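You operate a simulated robot arm through the tools that you are given. There is no shell and no other tool. Be economical: measure what you need, move in short steps, check, and stop when the job is done.

Carry out the task below with a simulated robot arm. There is one attempt and no reset: what you move stays moved.

JOB
Lid and seam the full can in the slide.
Fine: one lid, FIRST and SECOND; end with the roller knob at OPEN and the slide, can in it, at CAN IN; no more drink; the other cans stay.
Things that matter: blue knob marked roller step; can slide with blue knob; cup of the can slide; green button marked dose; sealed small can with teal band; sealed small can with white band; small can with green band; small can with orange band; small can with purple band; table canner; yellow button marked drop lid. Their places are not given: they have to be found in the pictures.

It is judged by the outcome, as a careful person would: the job done as asked, and still so three seconds after it is handed in. It fails if anything else is knocked over, pushed out of place, dropped, spilled or broken. Lids that push on must go on centred and level and be pressed home; caps that screw on are set level and turned clockwise until they are tight.

ROBOT AND FRAMES
A 6-joint arm with a two-finger parallel gripper, fixed in place. Base frame: the origin is at the foot of the arm, x ahead of it, y to its left, z up; the work surface is at about z = 0.86. Readings come in m, degrees, newtons and seconds.
With the tool pointing down near the work surface it reaches from about 0.24 to 0.64 m from the base axis. Its first joint turns from -66.0 to 66.0 degrees. Payload 2.7 kg.
Tool frame: the origin (TCP) lies between the finger pads and is the grasp point; the fingertips stand 0.023 m ahead of it; z points along the fingers, y is the line along which they close. Largest opening 0.094 m; finger width 0.038, thickness 0.01; the body of the gripper, 0.054 by 0.096 m, starts 0.039 m behind the TCP.
Orientation is that of the tool frame in the base frame, as a unit quaternion [w, x, y, z]. With the fingers straight down and closing along the base's y, the tool's x points along the base's -x, its y along +y and its z along -z.

CONTROLS
- The arm moves only by the tool send_rows. Its argument "plan" is a list of rows, each a list of 3 entries, a list of its own where there are three numbers: the shift along the base's x, y, z in m, then the turn, a rotation vector about the base's x, y, z in degrees, then the closure, from 0 (fully open) to 1 (shut). In form: [[[tx, ty, tz], [wx, wy, wz], fingers], ...]. A call has 1 to 12 rows; each row is the pose to reach, as a shift and turn from the pose commanded when the call began. A row lasts 0.2 s, in which the tool goes at most 0.05 m and 8.6 degrees; a call with a longer step from one row to the next is refused whole, and so is a gripper value outside its range. A pose out of reach is approached as far as the arm can. The call stops where the force on the tool passes 80 N (or 10 N more than at its start, if that is more) or the arm is blocked; 0.2 s more then pass. The fingers move at their own pace (about 0.045 m/s each) and stop on an object; they squeeze with about 39 N. The grip force told is the motor's: it shows also when the fingers shut on nothing. Time passes only in rows, and 0.2 s behind the last, so rows that repeat a pose let the fingers close. It gives the time, the measured TCP pose, the force on the tool (base axes), the opening and the grip force at its end, in the units of the frame above (readings bear some noise), with the torque about the TCP (base axes, N m) and any sound that the robot's microphone picked up.
- Cameras (640 x 400 px; columns grow to the right, rows downward): "scene" is fixed at [0.0805, -0.4337, 1.4091]; the picture's right is [0.75, -0.67, 0.00], its down [-0.36, -0.40, -0.85] and it looks along [0.56, 0.63, -0.53] (base axes); focal length 230 px, centre (320, 200). "wrist" rides on the gripper at [0.087, 0.016, -0.074] in the tool frame; the picture's right is [-0.18, 0.98, 0.00], its down [-0.58, -0.11, -0.81] and it looks along [-0.79, -0.15, 0.59] (tool axes); focal length 243 px, centre (320, 200).
- capture(camera): a new picture of that camera. No time passes.
- measure_at(camera, pixels): for up to 12 pixels [column, row] of the newest picture of that camera ("zoom" is the newest enlarged one), the place [x, y, z] in the base frame of the surface seen there, good to about 0.002 m. No time passes.
- close_up(camera, box): a new picture of the part [left, top, right, bottom] of that camera's present view, enlarged. No time passes.
- sign_off(): hands the job in; it is judged then, once.

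Keep the steps short. Do not move on a guess: measure, check each grasp and each placing, and mend mistakes. In all there are 80 turns and 34 pictures (those below and enlarged ones count). Leave the gripper open and the arm clear of the work at the hand-in unless told otherwise, and finish with a single line.

The tools are called after "Call:" as name(argument=value, ...) on one line, values as JSON. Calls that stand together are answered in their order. send_rows: Moves the arm, as the interface text tells. Its arguments: {"type":"object","properties":{"plan":{"type":"array","items":{"type":"array"}}},"required":["plan"]} The other tools are called the same way: capture (camera) takes a picture; measure_at (camera, pixels) gives the place of the surface under pixels of a picture; close_up (camera, box) takes an enlarged picture of a part of a camera's view; sign_off () hands the job in.

At the start:

```text
time_s: 0.0
position: [0.3396, 0.097, 1.2452]
orientation: [0.001, 0.0, 1.0, 0.001]
ft_force: [-0.4, 0.2, 0.1]
torque: [-0.02, -0.01, 0.02]
grip_width: 0.0941
gripper_force: 0.0
```

scene: 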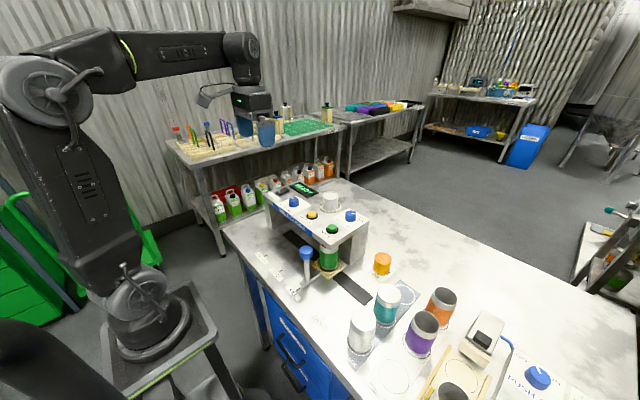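
wrist: 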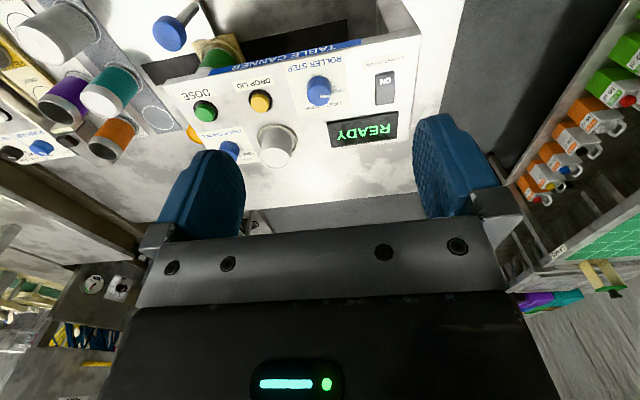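

The scene shows the canner at about (320,225). I'll enlarge both views to read its panel.

Call:
close_up(camera="scene", box=[240, 170, 400, 310])

Call:
close_up(camera="wrist", box=[120, 0, 440, 180])

Call:
close_up(camera="scene", box=[330, 240, 570, 400])

```text
2.86 times, centred on (320, 240) of scene
```

zoom: 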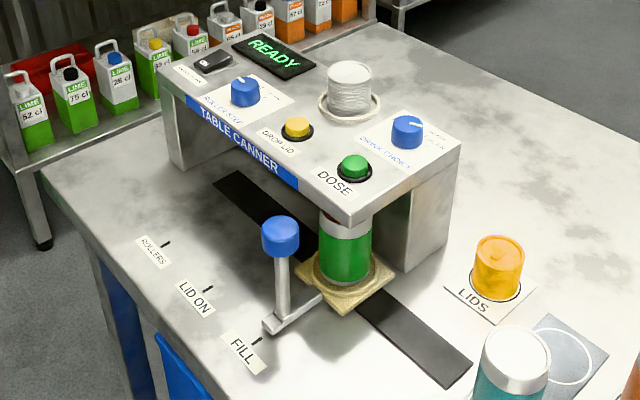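

```text
2.00 times, centred on (280, 90) of wrist
```

zoom: 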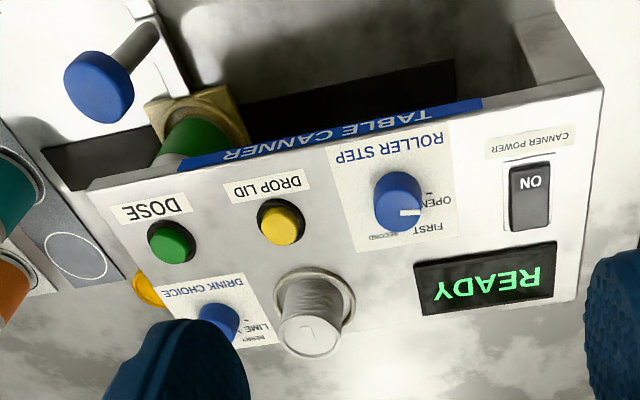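

```text
2.50 times, centred on (450, 320) of scene
```

zoom: 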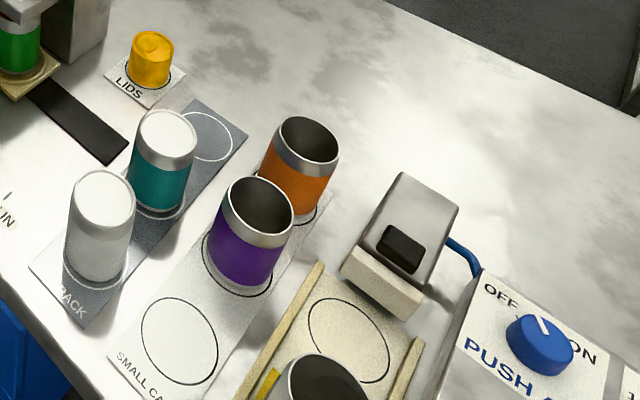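

The green can is at FILL and the display reads READY. Next I measure the knobs, button, slide and marks.

Call:
measure_at(camera="scene", pixels=[[306, 248], [306, 255], [294, 202], [291, 209], [312, 212.5], [331.5, 227], [298, 289], [281.5, 271], [266, 255], [328, 258], [330, 202], [311, 280]])

Call:
close_up(camera="scene", box=[270, 240, 430, 340])

Call:
close_up(camera="wrist", box=[220, 40, 380, 140])

```text
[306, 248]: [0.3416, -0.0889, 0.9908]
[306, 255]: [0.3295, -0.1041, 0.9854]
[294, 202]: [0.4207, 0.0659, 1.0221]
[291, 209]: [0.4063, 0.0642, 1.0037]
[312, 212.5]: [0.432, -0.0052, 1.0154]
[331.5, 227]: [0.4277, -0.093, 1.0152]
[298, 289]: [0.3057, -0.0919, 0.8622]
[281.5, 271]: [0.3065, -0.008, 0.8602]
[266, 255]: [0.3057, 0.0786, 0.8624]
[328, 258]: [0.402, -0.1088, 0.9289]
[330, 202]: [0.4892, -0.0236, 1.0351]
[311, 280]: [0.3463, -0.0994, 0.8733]
```

```text
4.00 times, centred on (350, 290) of scene
```

zoom: 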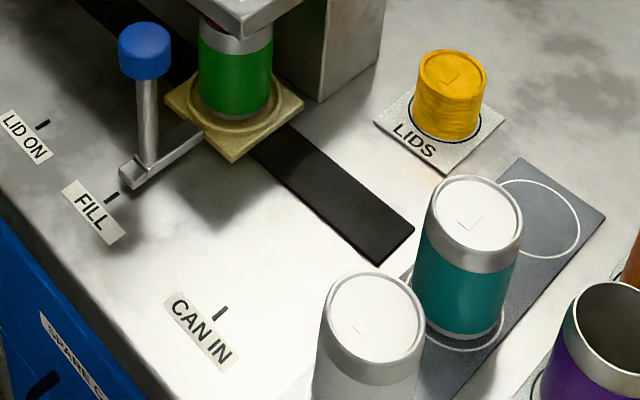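

```text
4.00 times, centred on (300, 90) of wrist
```

zoom: 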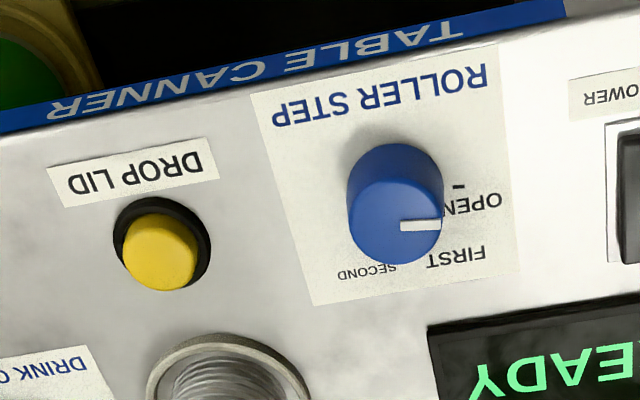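

Marks: FILL y≈-0.092, LID ON y≈-0.008, ROLLERS y≈0.079. The slide knob is near (0.34,-0.095,0.99). I'll measure CAN IN and the post, then move above the slide knob, staying high.

Call:
measure_at(camera="zoom", pixels=[[460, 225], [420, 213]])

Call:
measure_at(camera="scene", pixels=[[325, 318], [302, 283], [303, 287], [306.5, 268], [300, 252], [312, 252], [306, 259], [353, 215]])

Call:
send_rows(plan=[[[0, -0.045, 0], [0, 0, 0], 0], [[0, -0.09, 0], [0, 0, 0], 0], [[0, -0.135, 0], [0, 0, 0], 0], [[0, -0.18, 0], [0, 0, 0], 0], [[0, -0.192, -0.04], [0, 0, 0], 0], [[0, -0.192, -0.08], [0, 0, 0], 0], [[0, -0.192, -0.12], [0, 0, 0], 0], [[0, -0.192, -0.15], [0, 0, 0], 0]])

Call:
capture(camera="wrist")

```text
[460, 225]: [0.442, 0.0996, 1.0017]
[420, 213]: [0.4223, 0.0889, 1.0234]
```

```text
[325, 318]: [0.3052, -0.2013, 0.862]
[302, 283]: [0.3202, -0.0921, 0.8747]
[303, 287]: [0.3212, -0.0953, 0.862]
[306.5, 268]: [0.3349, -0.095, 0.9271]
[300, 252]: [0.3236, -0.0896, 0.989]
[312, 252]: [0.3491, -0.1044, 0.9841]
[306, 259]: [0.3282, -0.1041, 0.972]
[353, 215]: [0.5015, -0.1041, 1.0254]
```

```text
time_s: 1.8
position: [0.3402, -0.096, 1.0953]
orientation: [0.002, 0.002, 1.0, 0.0]
ft_force: [0.4, -0.3, 0.5]
torque: [0.03, -0.01, -0.04]
grip_width: 0.094
gripper_force: 0.0
```

```text
26 pictures are left
```

wrist: 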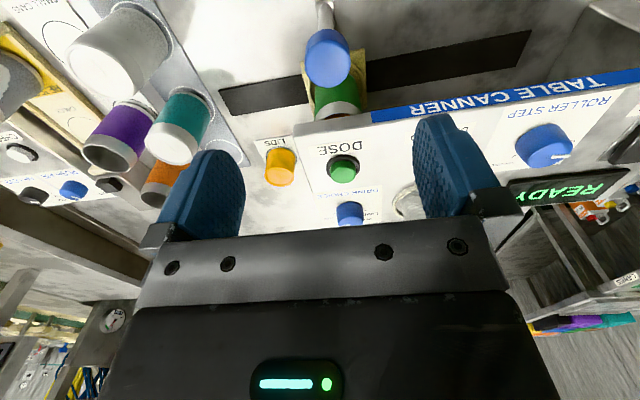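

The slide knob shows at (328,57), below the TCP. I'll measure its top and edges.

Call:
measure_at(camera="wrist", pixels=[[328, 68], [310, 68], [347, 68], [328, 50], [328, 84], [328, 36], [305, 95], [363, 95], [336, 95]])

```text
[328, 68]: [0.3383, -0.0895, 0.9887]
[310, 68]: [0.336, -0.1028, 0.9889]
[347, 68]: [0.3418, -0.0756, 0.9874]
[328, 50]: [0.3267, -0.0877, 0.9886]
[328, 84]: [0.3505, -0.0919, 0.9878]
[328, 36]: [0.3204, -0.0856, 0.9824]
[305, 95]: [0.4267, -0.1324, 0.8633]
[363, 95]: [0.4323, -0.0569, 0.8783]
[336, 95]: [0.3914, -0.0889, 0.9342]
```

The knob is centred at about (0.336,-0.090), top 0.988, 0.03 wide. I'll lower to z 0.975 and close on it.

Call:
send_rows(plan=[[[-0.004, 0.006, -0.04], [0, 0, 0], 0], [[-0.004, 0.006, -0.08], [0, 0, 0], 0], [[-0.004, 0.006, -0.12], [0, 0, 0], 0], [[-0.004, 0.006, -0.12], [0, 0, 0], 1], [[-0.004, 0.006, -0.12], [0, 0, 0], 1], [[-0.004, 0.006, -0.12], [0, 0, 0], 1], [[-0.004, 0.006, -0.12], [0, 0, 0], 1], [[-0.004, 0.006, -0.12], [0, 0, 0], 1], [[-0.004, 0.006, -0.12], [0, 0, 0], 1]])

```text
time_s: 3.8
position: [0.3364, -0.0892, 0.9761]
orientation: [0.001, 0.0, 1.0, 0.0]
ft_force: [0.8, -1.3, -6.1]
torque: [-0.55, -0.36, -0.04]
grip_width: 0.0339
gripper_force: 44.8
```

Gripped at 0.034 wide. Now I'll slide slowly (the can is full) +0.084 in y to LID ON.

Call:
send_rows(plan=[[[0, 0.002, 0], [0, 0, 0], 1], [[0, 0.007, 0], [0, 0, 0], 1], [[0, 0.014, 0], [0, 0, 0], 1], [[0, 0.023, 0], [0, 0, 0], 1], [[0, 0.033, 0], [0, 0, 0], 1], [[0, 0.044, 0], [0, 0, 0], 1], [[0, 0.055, 0], [0, 0, 0], 1], [[0, 0.065, 0], [0, 0, 0], 1], [[0, 0.073, 0], [0, 0, 0], 1], [[0, 0.079, 0], [0, 0, 0], 1], [[0, 0.083, 0], [0, 0, 0], 1], [[0, 0.0845, 0], [0, 0, 0], 1]])

Call:
close_up(camera="scene", box=[240, 170, 400, 310])

```text
time_s: 6.4
position: [0.336, -0.0035, 0.9765]
orientation: [0.003, 0.0, 1.0, 0.001]
ft_force: [-2.1, -1.8, 7.8]
torque: [-0.51, -1.4, 0.1]
grip_width: 0.0338
gripper_force: 44.7
```

```text
2.86 times, centred on (320, 240) of scene
```

zoom: 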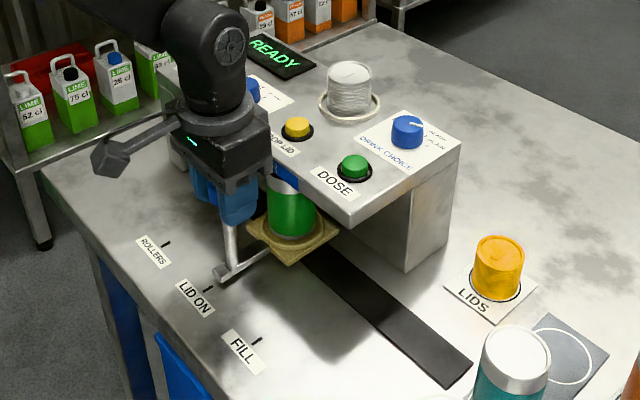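

The slide arm's end at (222,275) now lines up with LID ON as it did with FILL. I'll measure it to verify.

Call:
measure_at(camera="zoom", pixels=[[221, 273], [228, 277], [215, 272], [207, 290], [288, 178]])

Call:
close_up(camera="scene", box=[270, 240, 330, 290])

```text
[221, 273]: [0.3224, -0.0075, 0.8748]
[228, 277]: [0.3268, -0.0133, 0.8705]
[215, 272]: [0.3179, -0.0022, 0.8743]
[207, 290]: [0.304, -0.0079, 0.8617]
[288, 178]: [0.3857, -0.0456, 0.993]
```

```text
8.00 times, centred on (300, 265) of scene
```

zoom: 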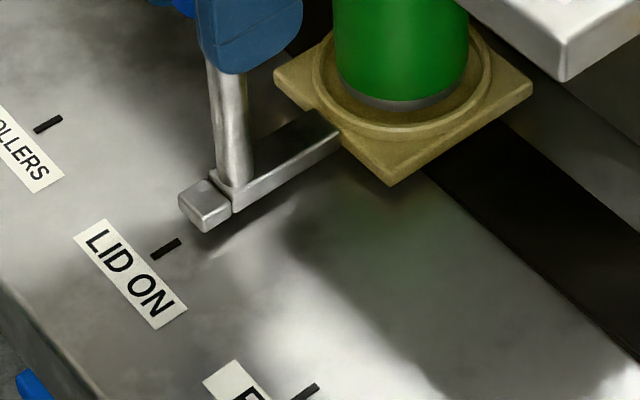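

The arm centre is at y≈-0.0075 and the LID ON mark at -0.008, so it is aligned. I'll release, lift clear, and close the fingers above the bench to look at the yellow button.

Call:
send_rows(plan=[[[0, 0, 0], [0, 0, 0], 0.3], [[0, 0, 0], [0, 0, 0], 0.3], [[0, 0, 0], [0, 0, 0], 0.3], [[0, 0, 0.04], [0, 0, 0], 0.3], [[0, 0, 0.08], [0, 0, 0], 0.6], [[0, 0, 0.12], [0, 0, 0], 1], [[0, 0, 0.12], [0, 0, 0], 1], [[0, 0, 0.12], [0, 0, 0], 1], [[0, 0, 0.12], [0, 0, 0], 1]])

Call:
capture(camera="wrist")

Call:
capture(camera="scene")

```text
time_s: 8.4
position: [0.3352, -0.0058, 1.1002]
orientation: [0.002, 0.001, 1.0, 0.001]
ft_force: [-0.6, -0.1, 0.2]
torque: [0.04, 0.0, 0.01]
grip_width: 0.0003
gripper_force: 39.0
```

```text
23 pictures are left
```

wrist: 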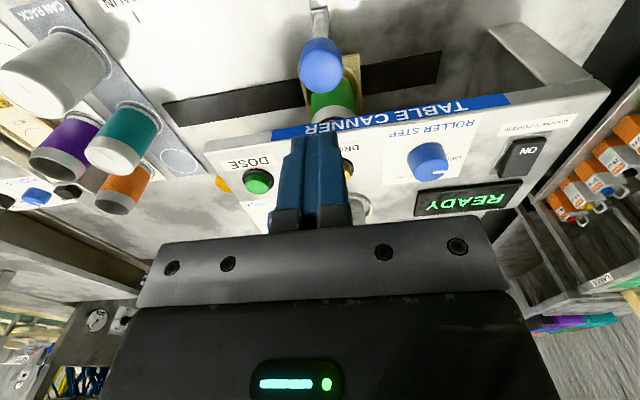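

```text
22 pictures are left
```

scene: 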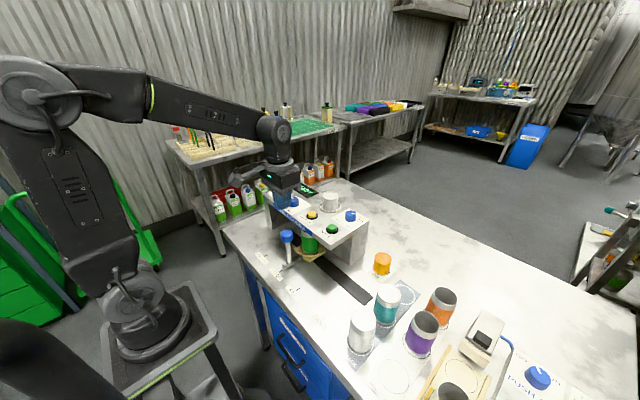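

The yellow button is at (312,214) in the scene. I'll measure it, the tube and the parked slide knob.

Call:
measure_at(camera="scene", pixels=[[312, 213], [309, 213], [315, 213], [312, 211], [312, 217], [330, 194], [324, 196], [286, 234], [331.5, 227]])

Call:
measure_at(camera="wrist", pixels=[[320, 68], [301, 68], [340, 68], [428, 152], [428, 170], [412, 160], [445, 160], [439, 172]])

```text
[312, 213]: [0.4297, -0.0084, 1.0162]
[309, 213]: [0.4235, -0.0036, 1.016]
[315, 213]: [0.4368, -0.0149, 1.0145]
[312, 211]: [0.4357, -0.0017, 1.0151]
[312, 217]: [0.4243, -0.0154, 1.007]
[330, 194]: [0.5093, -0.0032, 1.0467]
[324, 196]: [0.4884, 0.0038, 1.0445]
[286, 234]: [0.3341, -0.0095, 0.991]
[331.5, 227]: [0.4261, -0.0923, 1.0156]
```

```text
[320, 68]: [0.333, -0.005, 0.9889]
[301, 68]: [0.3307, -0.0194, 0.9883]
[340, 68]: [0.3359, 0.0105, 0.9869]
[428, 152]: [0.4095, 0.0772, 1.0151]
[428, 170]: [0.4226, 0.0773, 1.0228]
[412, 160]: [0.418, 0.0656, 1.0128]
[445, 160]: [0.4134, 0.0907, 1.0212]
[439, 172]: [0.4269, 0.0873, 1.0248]
```

Slide knob at y=-0.005, 0.085 from FILL, which is good. Button centre is (0.430,-0.008), top 1.0155. I'll move closed fingers above it, tips about 10 mm clear.

Call:
send_rows(plan=[[[0.04, -0.003, 0], [0, 0, 0], 1], [[0.08, -0.003, 0], [0, 0, 0], 1], [[0.095, -0.003, 0], [0, 0, 0], 1], [[0.095, -0.003, -0.025], [0, 0, 0], 1], [[0.095, -0.003, -0.045], [0, 0, 0], 1], [[0.095, -0.003, -0.045], [0, 0, 0], 1]])

Call:
close_up(camera="scene", box=[260, 170, 360, 240])

```text
time_s: 9.8
position: [0.432, -0.0055, 1.0515]
orientation: [0.003, 0.001, 1.0, 0.002]
ft_force: [0.3, 1.1, -0.4]
torque: [0.01, 0.01, -0.03]
grip_width: 0.0001
gripper_force: 39.8
```

```text
5.71 times, centred on (310, 205) of scene
```

zoom: 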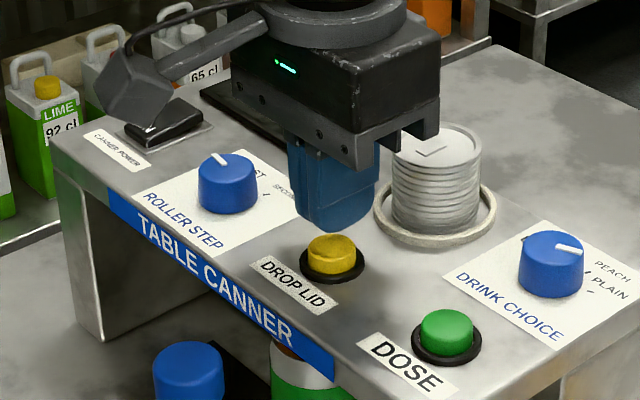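

Tips sit over the yellow button, clear of the lid stack. Press once gently and come back up.

Call:
send_rows(plan=[[[0, -0.002, -0.006], [0, 0, 0], 1], [[0, -0.002, -0.01], [0, 0, 0], 1], [[0, -0.002, -0.013], [0, 0, 0], 1], [[0, -0.002, -0.016], [0, 0, 0], 1]])

```text
time_s: 10.8
position: [0.4307, -0.0085, 1.0351]
orientation: [0.001, 0.001, 1.0, 0.001]
ft_force: [-0.7, -0.7, 2.0]
torque: [-0.02, 0.04, 0.01]
grip_width: 0.0001
gripper_force: 38.9
heard: click
```

A click was heard, so the button has registered. Raise off now and check the panel and can.

Call:
send_rows(plan=[[[0, 0, 0.01], [0, 0, 0], 1], [[0, 0, 0.04], [0, 0, 0], 1], [[0, 0, 0.08], [0, 0, 0], 1], [[-0.04, 0, 0.1], [0, 0, 0], 1], [[-0.08, 0, 0.1], [0, 0, 0], 1], [[-0.096, 0, 0.08], [0, 0, 0], 0.5], [[-0.096, 0, 0.064], [0, 0, 0], 0], [[-0.096, 0, 0.064], [0, 0, 0], 0], [[-0.096, 0, 0.064], [0, 0, 0], 0]])

Call:
close_up(camera="scene", box=[240, 170, 400, 310])

Call:
capture(camera="wrist")

```text
time_s: 12.8
position: [0.3351, -0.0106, 1.0968]
orientation: [0.001, 0.001, 1.0, 0.001]
ft_force: [0.1, -0.8, -0.8]
torque: [0.01, 0.04, 0.01]
grip_width: 0.0857
gripper_force: 0.0
```

```text
2.86 times, centred on (320, 240) of scene
```

zoom: 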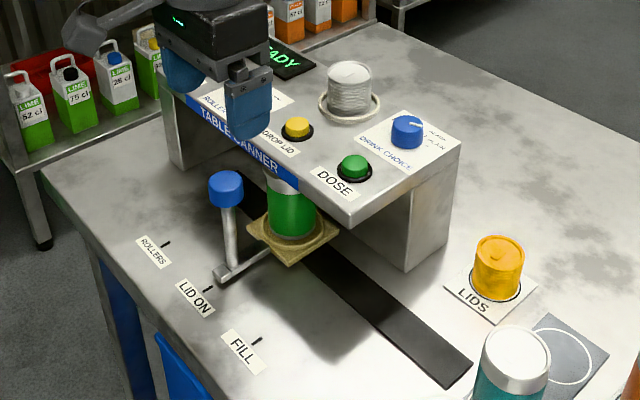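

```text
19 pictures are left
```

wrist: 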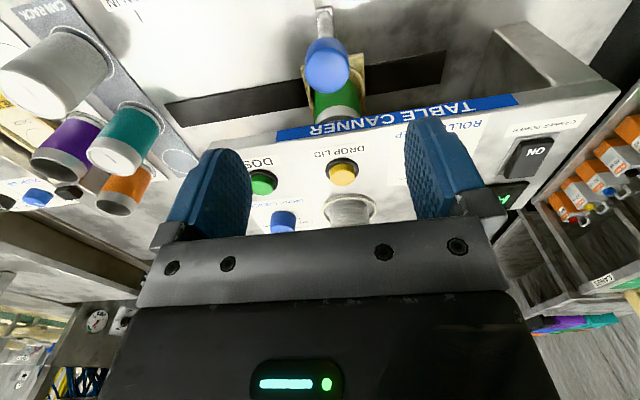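

I'll check the can top in the wrist view around (335,95).

Call:
close_up(camera="wrist", box=[290, 30, 390, 130])

Call:
measure_at(camera="scene", pixels=[[330, 194], [324, 196]])

```text
4.00 times, centred on (340, 80) of wrist
```

zoom: 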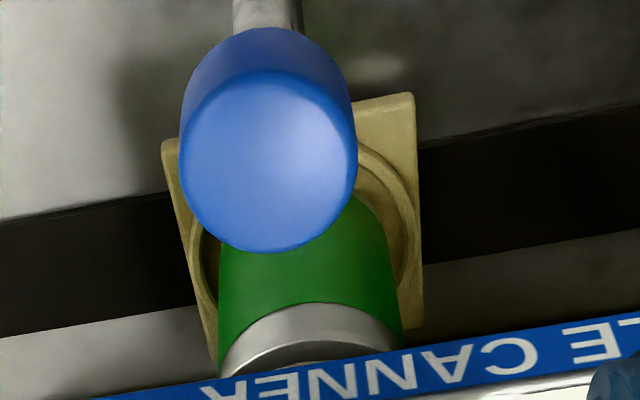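

```text
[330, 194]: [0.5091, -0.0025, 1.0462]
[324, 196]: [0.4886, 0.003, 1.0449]
```

The lid is hidden under the bridge edge. I'll bring the closed gripper to the empty side, tilted, so the wrist camera can look under the bridge.

Call:
send_rows(plan=[[[-0.01, -0.04, 0], [0, 0, 0], 1], [[-0.02, -0.08, 0], [0, 0, 0], 1], [[-0.035, -0.11, 0], [0, 0, 0], 1], [[-0.035, -0.11, -0.02], [0, -7, 0], 1], [[-0.035, -0.11, -0.05], [0, -14, 0], 1], [[-0.035, -0.11, -0.08], [0, -21, 0], 1], [[-0.035, -0.11, -0.11], [0, -27, 0], 1], [[-0.035, -0.11, -0.135], [0, -27, 0], 1], [[-0.035, -0.11, -0.135], [0, -27, 0], 1]])

Call:
capture(camera="wrist")

```text
time_s: 14.8
position: [0.2982, -0.1183, 0.9627]
orientation: [0.235, 0.001, 0.972, 0.002]
ft_force: [0.4, -1.1, -0.4]
torque: [0.02, 0.01, -0.04]
grip_width: 0.0
gripper_force: 38.8
```

```text
17 pictures are left
```

wrist: 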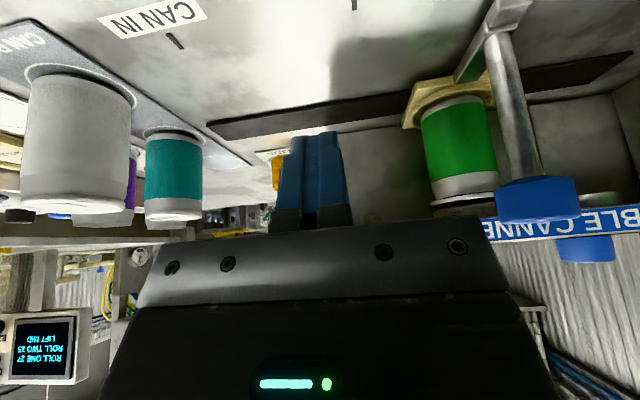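

The picture is inverted; the green can's top is at about (465,200). Enlarge.

Call:
close_up(camera="wrist", box=[400, 150, 640, 280])

Call:
close_up(camera="wrist", box=[0, 300, 100, 390])

```text
2.67 times, centred on (520, 215) of wrist
```

zoom: 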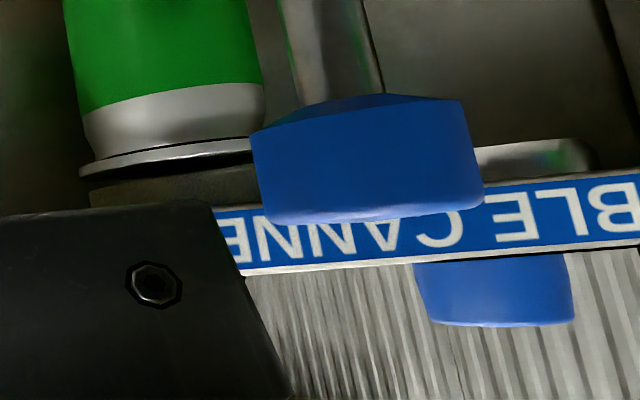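

```text
4.44 times, centred on (50, 345) of wrist
```

zoom: 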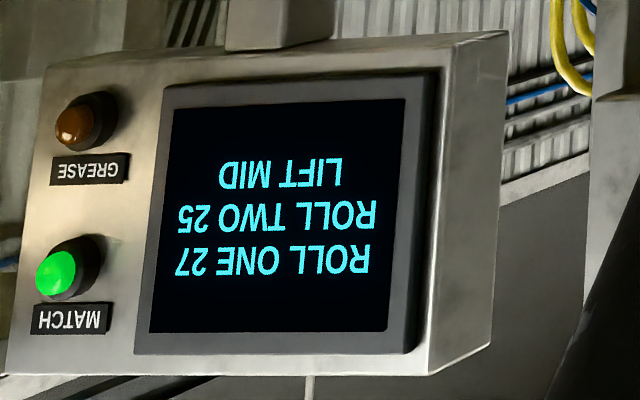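

The lid sits level on the can's rim. I'll return upright and grasp the slide knob again at y≈-0.0045.

Call:
send_rows(plan=[[[0, 0, 0.045], [0, 0, 0], 1], [[0, 0, 0.085], [0, 7, 0], 1], [[0, 0, 0.12], [0, 14, 0], 1], [[0.01, 0.04, 0.13], [0, 21, 0], 0.5], [[0.02, 0.08, 0.13], [0, 27, 0], 0.2], [[0.035, 0.115, 0.13], [0, 27, 0], 0.2], [[0.035, 0.115, 0.13], [0, 27, 0], 0.2], [[0.035, 0.115, 0.13], [0, 27, 0], 0.2]])

Call:
send_rows(plan=[[[0, 0, -0.04], [0, 0, 0], 0.2], [[0, 0, -0.08], [0, 0, 0], 0.2], [[0, 0, -0.118], [0, 0, 0], 0.2], [[0, 0, -0.118], [0, 0, 0], 0.2], [[0, 0, -0.118], [0, 0, 0], 1], [[0, 0, -0.118], [0, 0, 0], 1], [[0, 0, -0.118], [0, 0, 0], 1], [[0, 0, -0.118], [0, 0, 0], 1]])

```text
time_s: 16.6
position: [0.3335, -0.0029, 1.0928]
orientation: [0.001, 0.002, 1.0, 0.001]
ft_force: [-0.4, 0.0, -0.2]
torque: [0.02, -0.03, -0.02]
grip_width: 0.0752
gripper_force: 0.0
```

```text
time_s: 18.4
position: [0.3328, -0.0033, 0.9752]
orientation: [0.001, 0.002, 1.0, 0.001]
ft_force: [0.8, -1.3, -5.0]
torque: [-0.49, -0.27, -0.03]
grip_width: 0.0336
gripper_force: 45.6
```

Gripped again. Slide slowly +0.086 to ROLLERS.

Call:
send_rows(plan=[[[0, 0.002, 0], [0, 0, 0], 1], [[0, 0.007, 0], [0, 0, 0], 1], [[0, 0.014, 0], [0, 0, 0], 1], [[0, 0.023, 0], [0, 0, 0], 1], [[0, 0.033, 0], [0, 0, 0], 1], [[0, 0.044, 0], [0, 0, 0], 1], [[0, 0.055, 0], [0, 0, 0], 1], [[0, 0.065, 0], [0, 0, 0], 1], [[0, 0.074, 0], [0, 0, 0], 1], [[0, 0.081, 0], [0, 0, 0], 1], [[0, 0.085, 0], [0, 0, 0], 1], [[0, 0.086, 0], [0, 0, 0], 1]])

Call:
close_up(camera="scene", box=[250, 190, 350, 270])

```text
time_s: 21.0
position: [0.3332, 0.0795, 0.9756]
orientation: [-0.001, 0.0, 1.0, 0.0]
ft_force: [-21.4, -13.8, -0.3]
torque: [0.71, -0.59, -0.03]
grip_width: 0.0337
gripper_force: 45.4
```

```text
5.00 times, centred on (300, 230) of scene
```

zoom: 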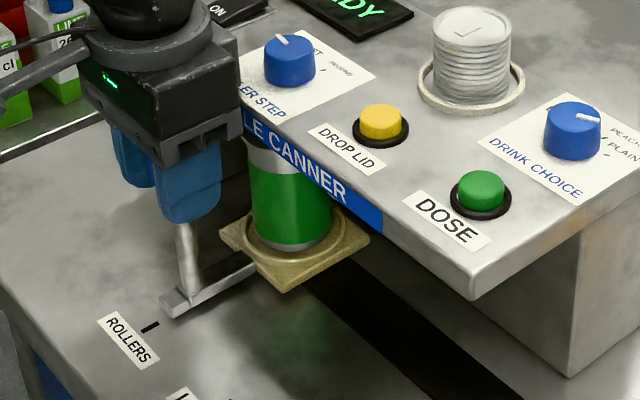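

The end stop was felt (-14 N) and the arm lines up with ROLLERS at (150,328). Release, lift, and view the roller knob.

Call:
send_rows(plan=[[[0, -0.001, 0], [0, 0, 0], 0.3], [[0, -0.001, 0], [0, 0, 0], 0.3], [[0, -0.001, 0], [0, 0, 0], 0.3], [[0, -0.001, 0.04], [0, 0, 0], 0.3], [[0, -0.001, 0.08], [0, 0, 0], 0.2], [[0, -0.001, 0.12], [0, 0, 0], 0], [[0, -0.001, 0.15], [0, 0, 0], 0], [[0.01, -0.006, 0.15], [0, 0, 0], 0], [[0.01, -0.006, 0.15], [0, 0, 0], 0]])

Call:
capture(camera="wrist")

```text
time_s: 23.0
position: [0.3444, 0.0736, 1.1263]
orientation: [0.001, 0.0, 1.0, 0.001]
ft_force: [-0.4, -0.8, -1.1]
torque: [0.01, 0.01, -0.02]
grip_width: 0.0941
gripper_force: 0.0
```

```text
13 pictures are left
```

wrist: 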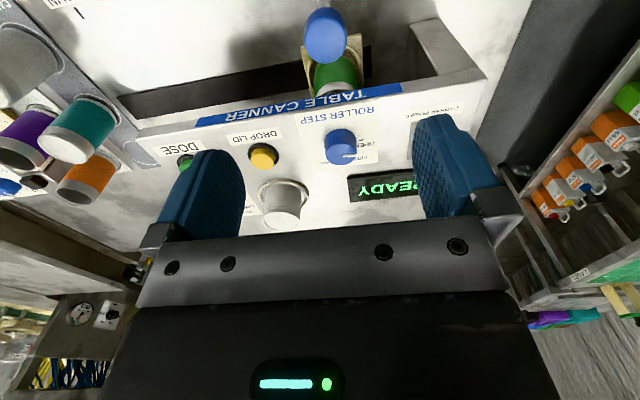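

The roller knob is at (341,150). I'll enlarge it to measure its face, pointer and the marks.

Call:
close_up(camera="wrist", box=[300, 90, 400, 180])

```text
4.44 times, centred on (350, 135) of wrist
```

zoom: 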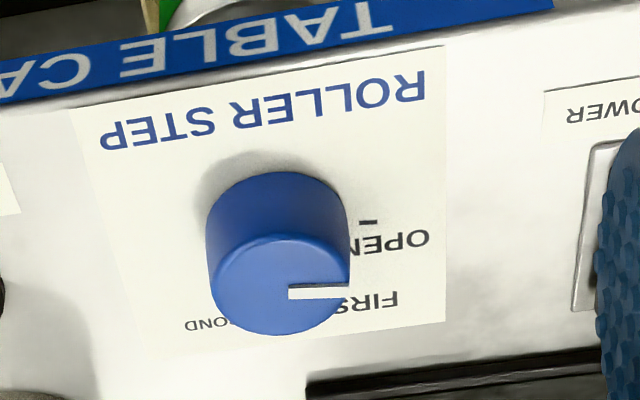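

Call:
measure_at(camera="zoom", pixels=[[281, 285], [213, 285], [345, 292], [281, 240], [281, 330], [293, 292], [340, 292], [368, 222], [405, 240], [385, 300], [205, 324], [300, 200]])

```text
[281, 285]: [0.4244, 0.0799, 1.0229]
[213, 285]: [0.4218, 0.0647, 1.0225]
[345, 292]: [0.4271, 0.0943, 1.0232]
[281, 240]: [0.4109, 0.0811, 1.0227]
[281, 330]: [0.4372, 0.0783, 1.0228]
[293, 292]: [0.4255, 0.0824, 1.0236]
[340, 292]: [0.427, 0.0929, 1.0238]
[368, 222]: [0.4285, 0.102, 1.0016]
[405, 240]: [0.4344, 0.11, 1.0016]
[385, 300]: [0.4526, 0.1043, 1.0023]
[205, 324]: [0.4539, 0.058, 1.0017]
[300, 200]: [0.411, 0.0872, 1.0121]
```

Knob centre is (0.424,0.0795), top 1.0227, with the pointer at OPEN, just past +y. I need the ticks for FIRST and SECOND, so I'll take a scene close-up.

Call:
close_up(camera="scene", box=[275, 180, 325, 215])

```text
11.43 times, centred on (300, 198) of scene
```

zoom: 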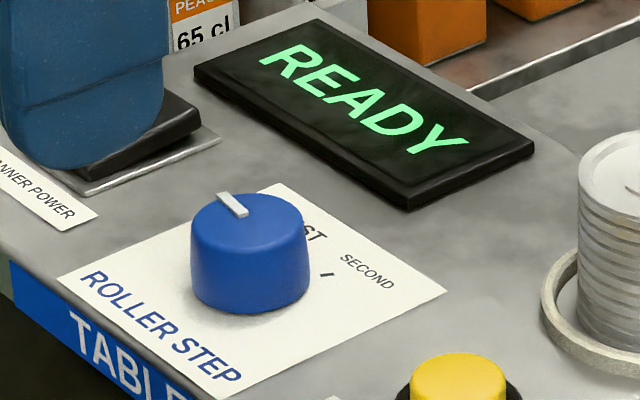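

Call:
measure_at(camera="zoom", pixels=[[328, 275], [323, 279], [332, 272], [367, 272], [312, 230], [320, 237], [219, 197], [245, 214], [247, 218]])

```text
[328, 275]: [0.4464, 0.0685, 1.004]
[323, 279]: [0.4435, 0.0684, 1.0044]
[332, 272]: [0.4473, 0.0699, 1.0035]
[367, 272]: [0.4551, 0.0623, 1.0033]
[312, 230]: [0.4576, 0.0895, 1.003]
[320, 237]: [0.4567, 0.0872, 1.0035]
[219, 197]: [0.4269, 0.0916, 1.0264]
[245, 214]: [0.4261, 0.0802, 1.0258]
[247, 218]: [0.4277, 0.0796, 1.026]
```

The SECOND tick is at about 116° from +y, OPEN at about 10°, so FIRST is about 63°; the turn is clockwise from above. I'll approach above the knob with a +30° pre-turn, fingers half open, then view.

Call:
send_rows(plan=[[[0.03, 0.002, 0], [0, 0, 7.5], 0.4], [[0.06, 0.004, 0], [0, 0, 15], 0.4], [[0.0794, 0.004, 0], [0, 0, 22.5], 0.4], [[0.0794, 0.004, -0.03], [0, 0, 30], 0.4], [[0.0794, 0.004, -0.06], [0, 0, 30], 0.4], [[0.0794, 0.004, -0.06], [0, 0, 30], 0.4]])

Call:
capture(camera="wrist")

```text
time_s: 24.4
position: [0.4254, 0.0808, 1.0663]
orientation: [0.001, -0.259, 0.966, 0.001]
ft_force: [0.0, -0.4, 0.3]
torque: [0.0, 0.0, 0.0]
grip_width: 0.0562
gripper_force: 0.0
```

```text
10 pictures are left
```

wrist: 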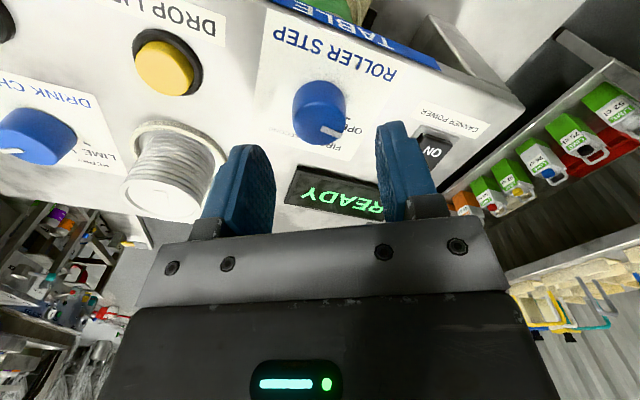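

Knob is centred between the fingers (320,120). Lower to z 1.029 (tips just above the panel) and close.

Call:
send_rows(plan=[[[0, 0, -0.02], [0, 0, 0], 0.4], [[0, 0, -0.036], [0, 0, 0], 0.4], [[0, 0, -0.036], [0, 0, 0], 0.4], [[0, 0, -0.036], [0, 0, 0], 1], [[0, 0, -0.036], [0, 0, 0], 1], [[0, 0, -0.036], [0, 0, 0], 1], [[0, 0, -0.036], [0, 0, 0], 1]])

```text
time_s: 26.0
position: [0.4242, 0.0802, 1.0306]
orientation: [0.001, -0.257, 0.966, 0.001]
ft_force: [-1.6, 0.3, -2.1]
torque: [0.2, -0.15, 0.0]
grip_width: 0.0319
gripper_force: 44.6
```

Gripped at 0.032. Turn clockwise 53° toward FIRST.

Call:
send_rows(plan=[[[0, 0, 0], [0, 0, -7], 1], [[0, 0, 0], [0, 0, -14], 1], [[0, 0, 0], [0, 0, -21], 1], [[0, 0, 0], [0, 0, -28], 1], [[0, 0, 0], [0, 0, -35], 1], [[0, 0, 0], [0, 0, -42], 1], [[0, 0, 0], [0, 0, -48], 1], [[0, 0, 0], [0, 0, -53], 1], [[0, 0, 0], [0, 0, -53], 1], [[0, 0, 0], [0, 0, -53], 1]])

Call:
close_up(camera="scene", box=[260, 170, 360, 240])

```text
time_s: 28.2
position: [0.4264, 0.0799, 1.0303]
orientation: [0.001, 0.201, 0.98, 0.001]
ft_force: [7.4, 14.0, -17.2]
torque: [0.25, -0.61, -0.03]
grip_width: 0.0318
gripper_force: 45.1
```

```text
5.71 times, centred on (310, 205) of scene
```

zoom: 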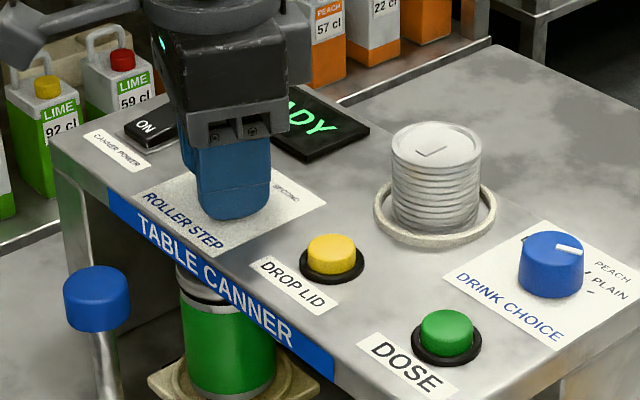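

The turn reached about -53°. No sound yet, so I'll dwell at FIRST and listen.

Call:
send_rows(plan=[[[0, 0, 0], [0, 0, 0], 1], [[0, 0, 0], [0, 0, 0], 1], [[0, 0, 0], [0, 0, 0], 1], [[0, 0, 0], [0, 0, 0], 1], [[0, 0, 0], [0, 0, 0], 1], [[0, 0, 0], [0, 0, 0], 1], [[0, 0, 0], [0, 0, 0], 1], [[0, 0, 0], [0, 0, 0], 1], [[0, 0, 0], [0, 0, 0], 1], [[0, 0, 0], [0, 0, 0], 1]])

Call:
capture(camera="wrist")

```text
time_s: 30.4
position: [0.4249, 0.08, 1.0299]
orientation: [0.001, 0.2, 0.98, 0.001]
ft_force: [9.0, 15.5, -18.1]
torque: [0.37, -0.18, 0.03]
grip_width: 0.0316
gripper_force: 44.7
```

```text
8 pictures are left
```

wrist: 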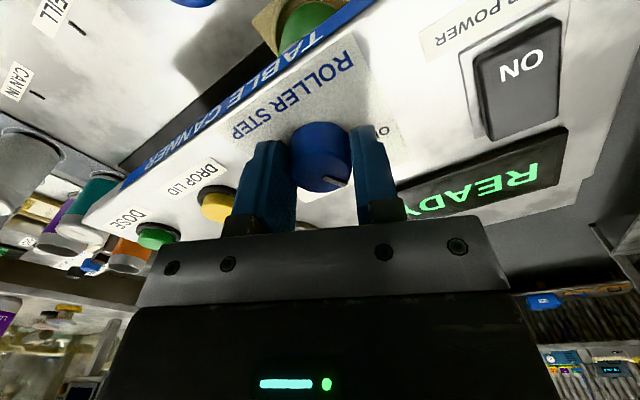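

I need to know whether the knob turned with the fingers. I'll measure its pointer near (332,183).

Call:
close_up(camera="wrist", box=[270, 110, 430, 220])

```text
3.64 times, centred on (350, 165) of wrist
```

zoom: 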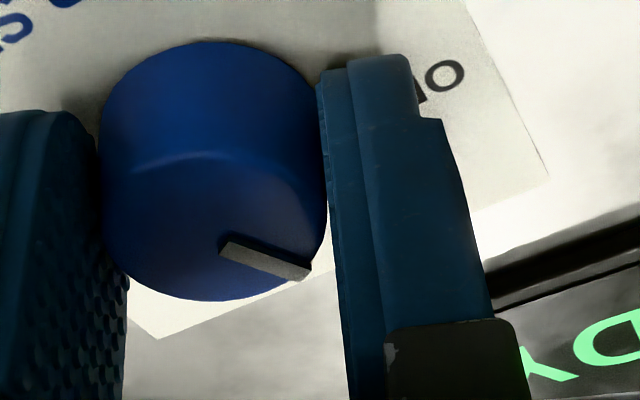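

Call:
measure_at(camera="zoom", pixels=[[230, 248], [300, 272], [215, 225], [120, 225], [315, 235], [215, 295]])

```text
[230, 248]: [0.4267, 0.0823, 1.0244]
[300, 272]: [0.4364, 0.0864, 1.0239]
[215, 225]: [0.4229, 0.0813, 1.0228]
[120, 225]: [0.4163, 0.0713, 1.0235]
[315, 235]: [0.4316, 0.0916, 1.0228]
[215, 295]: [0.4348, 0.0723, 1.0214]
```

The pointer is at about 63°, so the knob turned with the grip to FIRST. Go slowly on to SECOND (another -53°) and dwell.

Call:
send_rows(plan=[[[0, 0, 0], [0, 0, -4], 1], [[0, 0, 0], [0, 0, -9], 1], [[0, 0, 0], [0, 0, -15], 1], [[0, 0, 0], [0, 0, -22], 1], [[0, 0, 0], [0, 0, -29], 1], [[0, 0, 0], [0, 0, -36], 1], [[0, 0, 0], [0, 0, -43], 1], [[0, 0, 0], [0, 0, -49], 1], [[0, 0, 0], [0, 0, -53], 1], [[0, 0, 0], [0, 0, -53], 1], [[0, 0, 0], [0, 0, -53], 1], [[0, 0, 0], [0, 0, -53], 1]])

Call:
send_rows(plan=[[[0, 0, 0], [0, 0, 0], 1], [[0, 0, 0], [0, 0, 0], 1], [[0, 0, 0], [0, 0, 0], 1], [[0, 0, 0], [0, 0, 0], 1], [[0, 0, 0], [0, 0, 0], 1], [[0, 0, 0], [0, 0, 0], 1], [[0, 0, 0], [0, 0, 0], 1], [[0, 0, 0], [0, 0, 0], 1]])

Call:
close_up(camera="wrist", box=[240, 80, 440, 220])

```text
time_s: 33.0
position: [0.4268, 0.0804, 1.0295]
orientation: [0.003, 0.616, 0.787, 0.002]
ft_force: [18.6, 24.5, -18.9]
torque: [0.52, -0.17, -0.03]
grip_width: 0.0319
gripper_force: 45.5
```

```text
time_s: 34.8
position: [0.4271, 0.08, 1.0295]
orientation: [0.003, 0.617, 0.787, 0.003]
ft_force: [19.6, 24.0, -16.3]
torque: [0.6, -0.29, 0.0]
grip_width: 0.0315
gripper_force: 45.2
```

```text
2.86 times, centred on (340, 150) of wrist
```

zoom: 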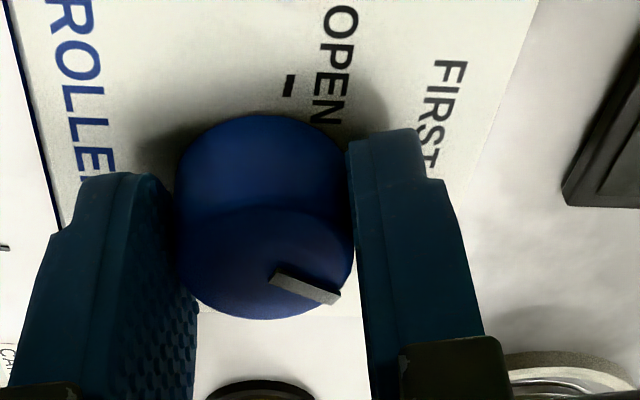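

Now the OPEN and FIRST labels are in view. I'll measure the pointer and labels.

Call:
measure_at(camera="zoom", pixels=[[275, 276], [336, 299], [290, 86], [286, 96], [294, 74], [338, 65], [439, 115], [452, 65], [428, 165], [265, 262]])

```text
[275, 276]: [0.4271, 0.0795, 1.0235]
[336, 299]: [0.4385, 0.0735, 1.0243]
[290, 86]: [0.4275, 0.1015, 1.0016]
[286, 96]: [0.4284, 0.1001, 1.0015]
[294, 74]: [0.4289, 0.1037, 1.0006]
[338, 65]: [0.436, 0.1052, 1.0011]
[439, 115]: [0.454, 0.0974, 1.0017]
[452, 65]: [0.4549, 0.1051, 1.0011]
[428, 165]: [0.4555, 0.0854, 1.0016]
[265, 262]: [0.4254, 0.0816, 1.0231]
```

Pointer at about 116°, exactly on SECOND; the FIRST label centre is at 61°, so the FIRST stop was right. Turn back +106° to OPEN.

Call:
send_rows(plan=[[[0, 0, 0], [0, 0, 6], 1], [[0, 0, 0], [0, 0, 14], 1], [[0, 0, 0], [0, 0, 22], 1], [[0, 0, 0], [0, 0, 30], 1], [[0, 0, 0], [0, 0, 38], 1], [[0, 0, 0], [0, 0, 46], 1], [[0, 0, 0], [0, 0, 53], 1]])

Call:
send_rows(plan=[[[0, 0, 0], [0, 0, 8], 1], [[0, 0, 0], [0, 0, 16], 1], [[0, 0, 0], [0, 0, 24], 1], [[0, 0, 0], [0, 0, 32], 1], [[0, 0, 0], [0, 0, 40], 1], [[0, 0, 0], [0, 0, 47], 1], [[0, 0, 0], [0, 0, 53], 1], [[0, 0, 0], [0, 0, 53], 1], [[0, 0, 0], [0, 0, 53], 1]])

Call:
send_rows(plan=[[[0, 0, 0], [0, 0, 0], 0.5], [[0, 0, 0], [0, 0, 0], 0.4], [[0, 0, 0], [0, 0, 0], 0.4], [[0, 0, 0], [0, 0, 0], 0.4], [[0, 0, 0.03], [0, 0, 0], 0.4], [[0, 0, 0.07], [0, 0, 0], 0.4], [[-0.02, 0, 0.1], [0, 0, -7.5], 0.4], [[-0.05, 0, 0.1], [0, 0, -15], 0.3], [[-0.08, 0, 0.1], [0, 0, -22.5], 0.2], [[-0.08, 0, 0.1], [0, 0, -30], 0.2]])

Call:
close_up(camera="wrist", box=[240, 0, 440, 190])

```text
time_s: 36.4
position: [0.4269, 0.0804, 1.0303]
orientation: [0.003, 0.199, 0.98, 0.001]
ft_force: [15.4, 17.4, -3.2]
torque: [0.89, 0.49, 0.0]
grip_width: 0.0316
gripper_force: 45.0
```

```text
time_s: 38.4
position: [0.4251, 0.0794, 1.0293]
orientation: [0.003, -0.259, 0.966, 0.001]
ft_force: [13.0, 12.5, 0.0]
torque: [0.68, -0.86, 0.02]
grip_width: 0.0318
gripper_force: 44.7
```

```text
time_s: 40.6
position: [0.3436, 0.0777, 1.1295]
orientation: [0.002, 0.002, 1.0, 0.001]
ft_force: [-0.4, 0.6, -0.3]
torque: [-0.01, -0.01, 0.02]
grip_width: 0.0753
gripper_force: 0.1
```

```text
2.11 times, centred on (340, 95) of wrist
```

zoom: 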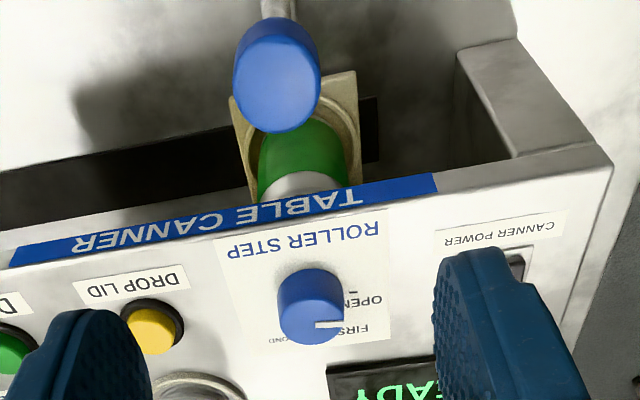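

The pointer is back toward OPEN. Verify it, and measure the slide knob.

Call:
measure_at(camera="zoom", pixels=[[317, 324], [340, 325], [279, 90], [236, 90], [318, 90]])

```text
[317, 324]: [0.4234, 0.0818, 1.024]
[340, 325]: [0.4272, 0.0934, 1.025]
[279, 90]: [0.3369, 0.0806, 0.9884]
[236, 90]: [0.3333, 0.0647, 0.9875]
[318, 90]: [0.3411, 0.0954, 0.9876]
```

Knob is on OPEN (11°). Next I'll check neighbours near CAN IN, then grasp the slide knob at (0.335,0.080).

Call:
measure_at(camera="scene", pixels=[[351, 320], [363, 312], [361, 335], [387, 292], [378, 297], [371, 322]])

Call:
send_rows(plan=[[[-0.009, 0.0005, -0.04], [0, 0, 0], 0.2], [[-0.009, 0.0005, -0.08], [0, 0, 0], 0.2], [[-0.009, 0.0005, -0.12], [0, 0, 0], 0.2], [[-0.009, 0.0005, -0.154], [0, 0, 0], 0.2], [[-0.009, 0.0005, -0.154], [0, 0, 0], 0.2], [[-0.009, 0.0005, -0.154], [0, 0, 0], 1], [[-0.009, 0.0005, -0.154], [0, 0, 0], 1], [[-0.009, 0.0005, -0.154], [0, 0, 0], 1], [[-0.009, 0.0005, -0.154], [0, 0, 0], 1]])

```text
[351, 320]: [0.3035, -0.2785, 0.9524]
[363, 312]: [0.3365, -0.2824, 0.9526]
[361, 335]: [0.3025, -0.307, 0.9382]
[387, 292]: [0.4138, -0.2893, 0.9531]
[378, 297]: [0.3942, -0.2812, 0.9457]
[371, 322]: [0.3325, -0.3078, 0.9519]
```

```text
time_s: 42.6
position: [0.3353, 0.0796, 0.9757]
orientation: [0.0, 0.001, 1.0, 0.001]
ft_force: [0.3, 0.4, -5.3]
torque: [-0.39, -0.34, -0.03]
grip_width: 0.0336
gripper_force: 44.8
```

Gripped. Slide slowly back 0.14, then again 0.139 to CAN IN.

Call:
send_rows(plan=[[[0, -0.003, 0], [0, 0, 0], 1], [[0, -0.01, 0], [0, 0, 0], 1], [[0, -0.021, 0], [0, 0, 0], 1], [[0, -0.034, 0], [0, 0, 0], 1], [[0, -0.048, 0], [0, 0, 0], 1], [[0, -0.063, 0], [0, 0, 0], 1], [[0, -0.078, 0], [0, 0, 0], 1], [[0, -0.093, 0], [0, 0, 0], 1], [[0, -0.108, 0], [0, 0, 0], 1], [[0, -0.122, 0], [0, 0, 0], 1], [[0, -0.133, 0], [0, 0, 0], 1], [[0, -0.14, 0], [0, 0, 0], 1]])

Call:
send_rows(plan=[[[0, -0.003, 0], [0, 0, 0], 1], [[0, -0.01, 0], [0, 0, 0], 1], [[0, -0.021, 0], [0, 0, 0], 1], [[0, -0.034, 0], [0, 0, 0], 1], [[0, -0.048, 0], [0, 0, 0], 1], [[0, -0.063, 0], [0, 0, 0], 1], [[0, -0.078, 0], [0, 0, 0], 1], [[0, -0.093, 0], [0, 0, 0], 1], [[0, -0.108, 0], [0, 0, 0], 1], [[0, -0.122, 0], [0, 0, 0], 1], [[0, -0.132, 0], [0, 0, 0], 1], [[0, -0.138, 0], [0, 0, 0], 1]])

Call:
close_up(camera="scene", box=[280, 230, 400, 340])

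```text
time_s: 45.2
position: [0.3354, -0.0589, 0.9754]
orientation: [0.003, 0.001, 1.0, 0.0]
ft_force: [3.4, 0.5, 11.0]
torque: [-0.57, -0.92, -0.02]
grip_width: 0.0337
gripper_force: 44.9
```

```text
time_s: 47.8
position: [0.3348, -0.1965, 0.9765]
orientation: [0.001, 0.001, 1.0, 0.001]
ft_force: [-2.9, -1.3, 24.5]
torque: [-0.42, -0.85, 0.02]
grip_width: 0.034
gripper_force: 45.1
```

```text
3.64 times, centred on (340, 285) of scene
```

zoom: 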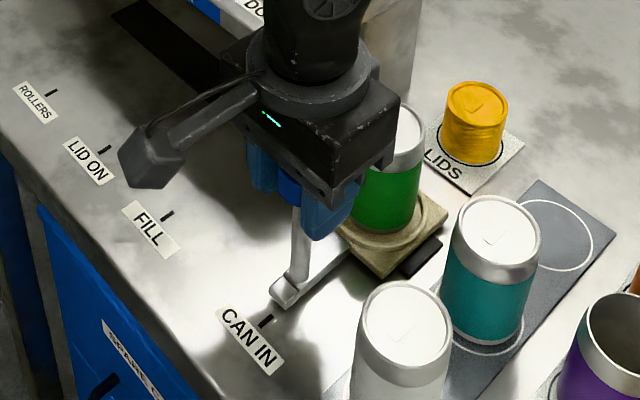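

Call:
measure_at(camera="zoom", pixels=[[285, 290], [275, 290], [293, 300], [266, 320], [300, 285]])

```text
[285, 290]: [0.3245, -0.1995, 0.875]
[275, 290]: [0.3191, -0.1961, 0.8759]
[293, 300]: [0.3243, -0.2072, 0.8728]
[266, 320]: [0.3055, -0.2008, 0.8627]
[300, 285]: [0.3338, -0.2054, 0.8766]
```

The bar is at about -0.200 versus the mark at -0.201. I'll nudge 2 mm more to feel for the stop.

Call:
send_rows(plan=[[[0, -0.001, 0], [0, 0, 0], 1], [[0, -0.002, 0], [0, 0, 0], 1], [[0, -0.002, 0], [0, 0, 0], 1]])

```text
time_s: 48.6
position: [0.3358, -0.2008, 0.9756]
orientation: [0.001, 0.0, 1.0, 0.001]
ft_force: [5.9, -0.1, 13.7]
torque: [-0.58, -0.44, -0.08]
grip_width: 0.0337
gripper_force: 44.7
```

On the mark. Release, lift straight up and move clear, then inspect.

Call:
send_rows(plan=[[[0, 0, 0], [0, 0, 0], 0.4], [[0, 0, 0], [0, 0, 0], 0.4], [[0, 0, 0], [0, 0, 0], 0.4], [[0, 0, 0.04], [0, 0, 0], 0.4], [[0, 0, 0.08], [0, 0, 0], 0.4], [[0, 0, 0.12], [0, 0, 0], 0.2], [[0, 0, 0.16], [0, 0, 0], 0], [[0, 0.04, 0.2], [0, 0, 0], 0], [[0, 0.08, 0.22], [0, 0, 0], 0], [[0, 0.12, 0.24], [0, 0, 0], 0], [[0, 0.16, 0.24], [0, 0, 0], 0], [[0, 0.2, 0.24], [0, 0, 0], 0]])

Call:
close_up(camera="scene", box=[270, 190, 430, 340])

```text
refused: row 8 steps farther than a row can; nothing moved
```

```text
2.67 times, centred on (350, 265) of scene
```

zoom: 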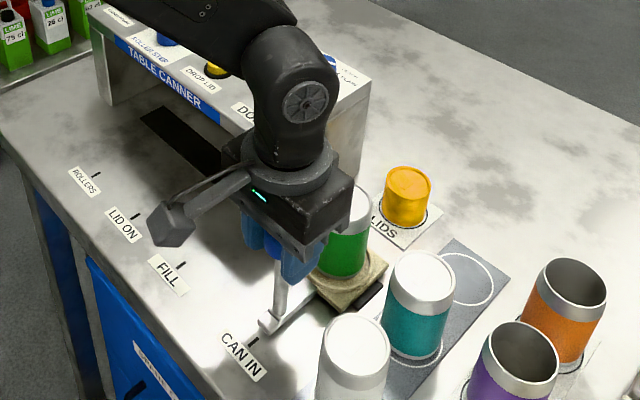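

One row's step was too long; I'll resend with shorter steps.

Call:
send_rows(plan=[[[0, 0, 0], [0, 0, 0], 0.4], [[0, 0, 0], [0, 0, 0], 0.4], [[0, 0, 0], [0, 0, 0], 0.4], [[0, 0, 0.04], [0, 0, 0], 0.4], [[0, 0, 0.08], [0, 0, 0], 0.4], [[0, 0, 0.12], [0, 0, 0], 0.2], [[0, 0, 0.16], [0, 0, 0], 0], [[0, 0.03, 0.19], [0, 0, 0], 0], [[0, 0.07, 0.21], [0, 0, 0], 0], [[0, 0.11, 0.23], [0, 0, 0], 0], [[0, 0.15, 0.24], [0, 0, 0], 0], [[0, 0.19, 0.24], [0, 0, 0], 0]])

Call:
close_up(camera="scene", box=[270, 190, 430, 340])

```text
time_s: 51.2
position: [0.3359, -0.0082, 1.216]
orientation: [0.001, 0.001, 1.0, 0.001]
ft_force: [0.4, 0.6, 0.4]
torque: [0.0, -0.01, -0.02]
grip_width: 0.0943
gripper_force: 0.0
```

```text
2.67 times, centred on (350, 265) of scene
```

zoom: 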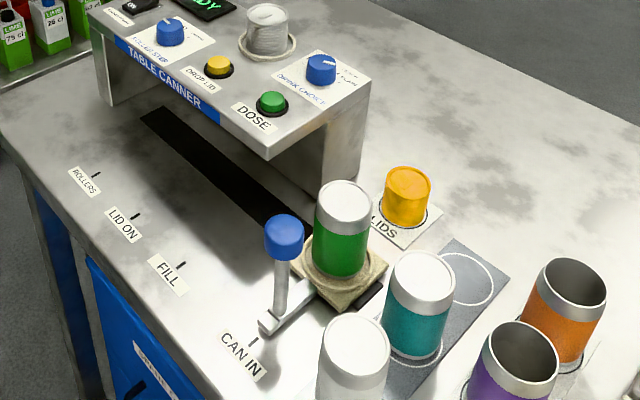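

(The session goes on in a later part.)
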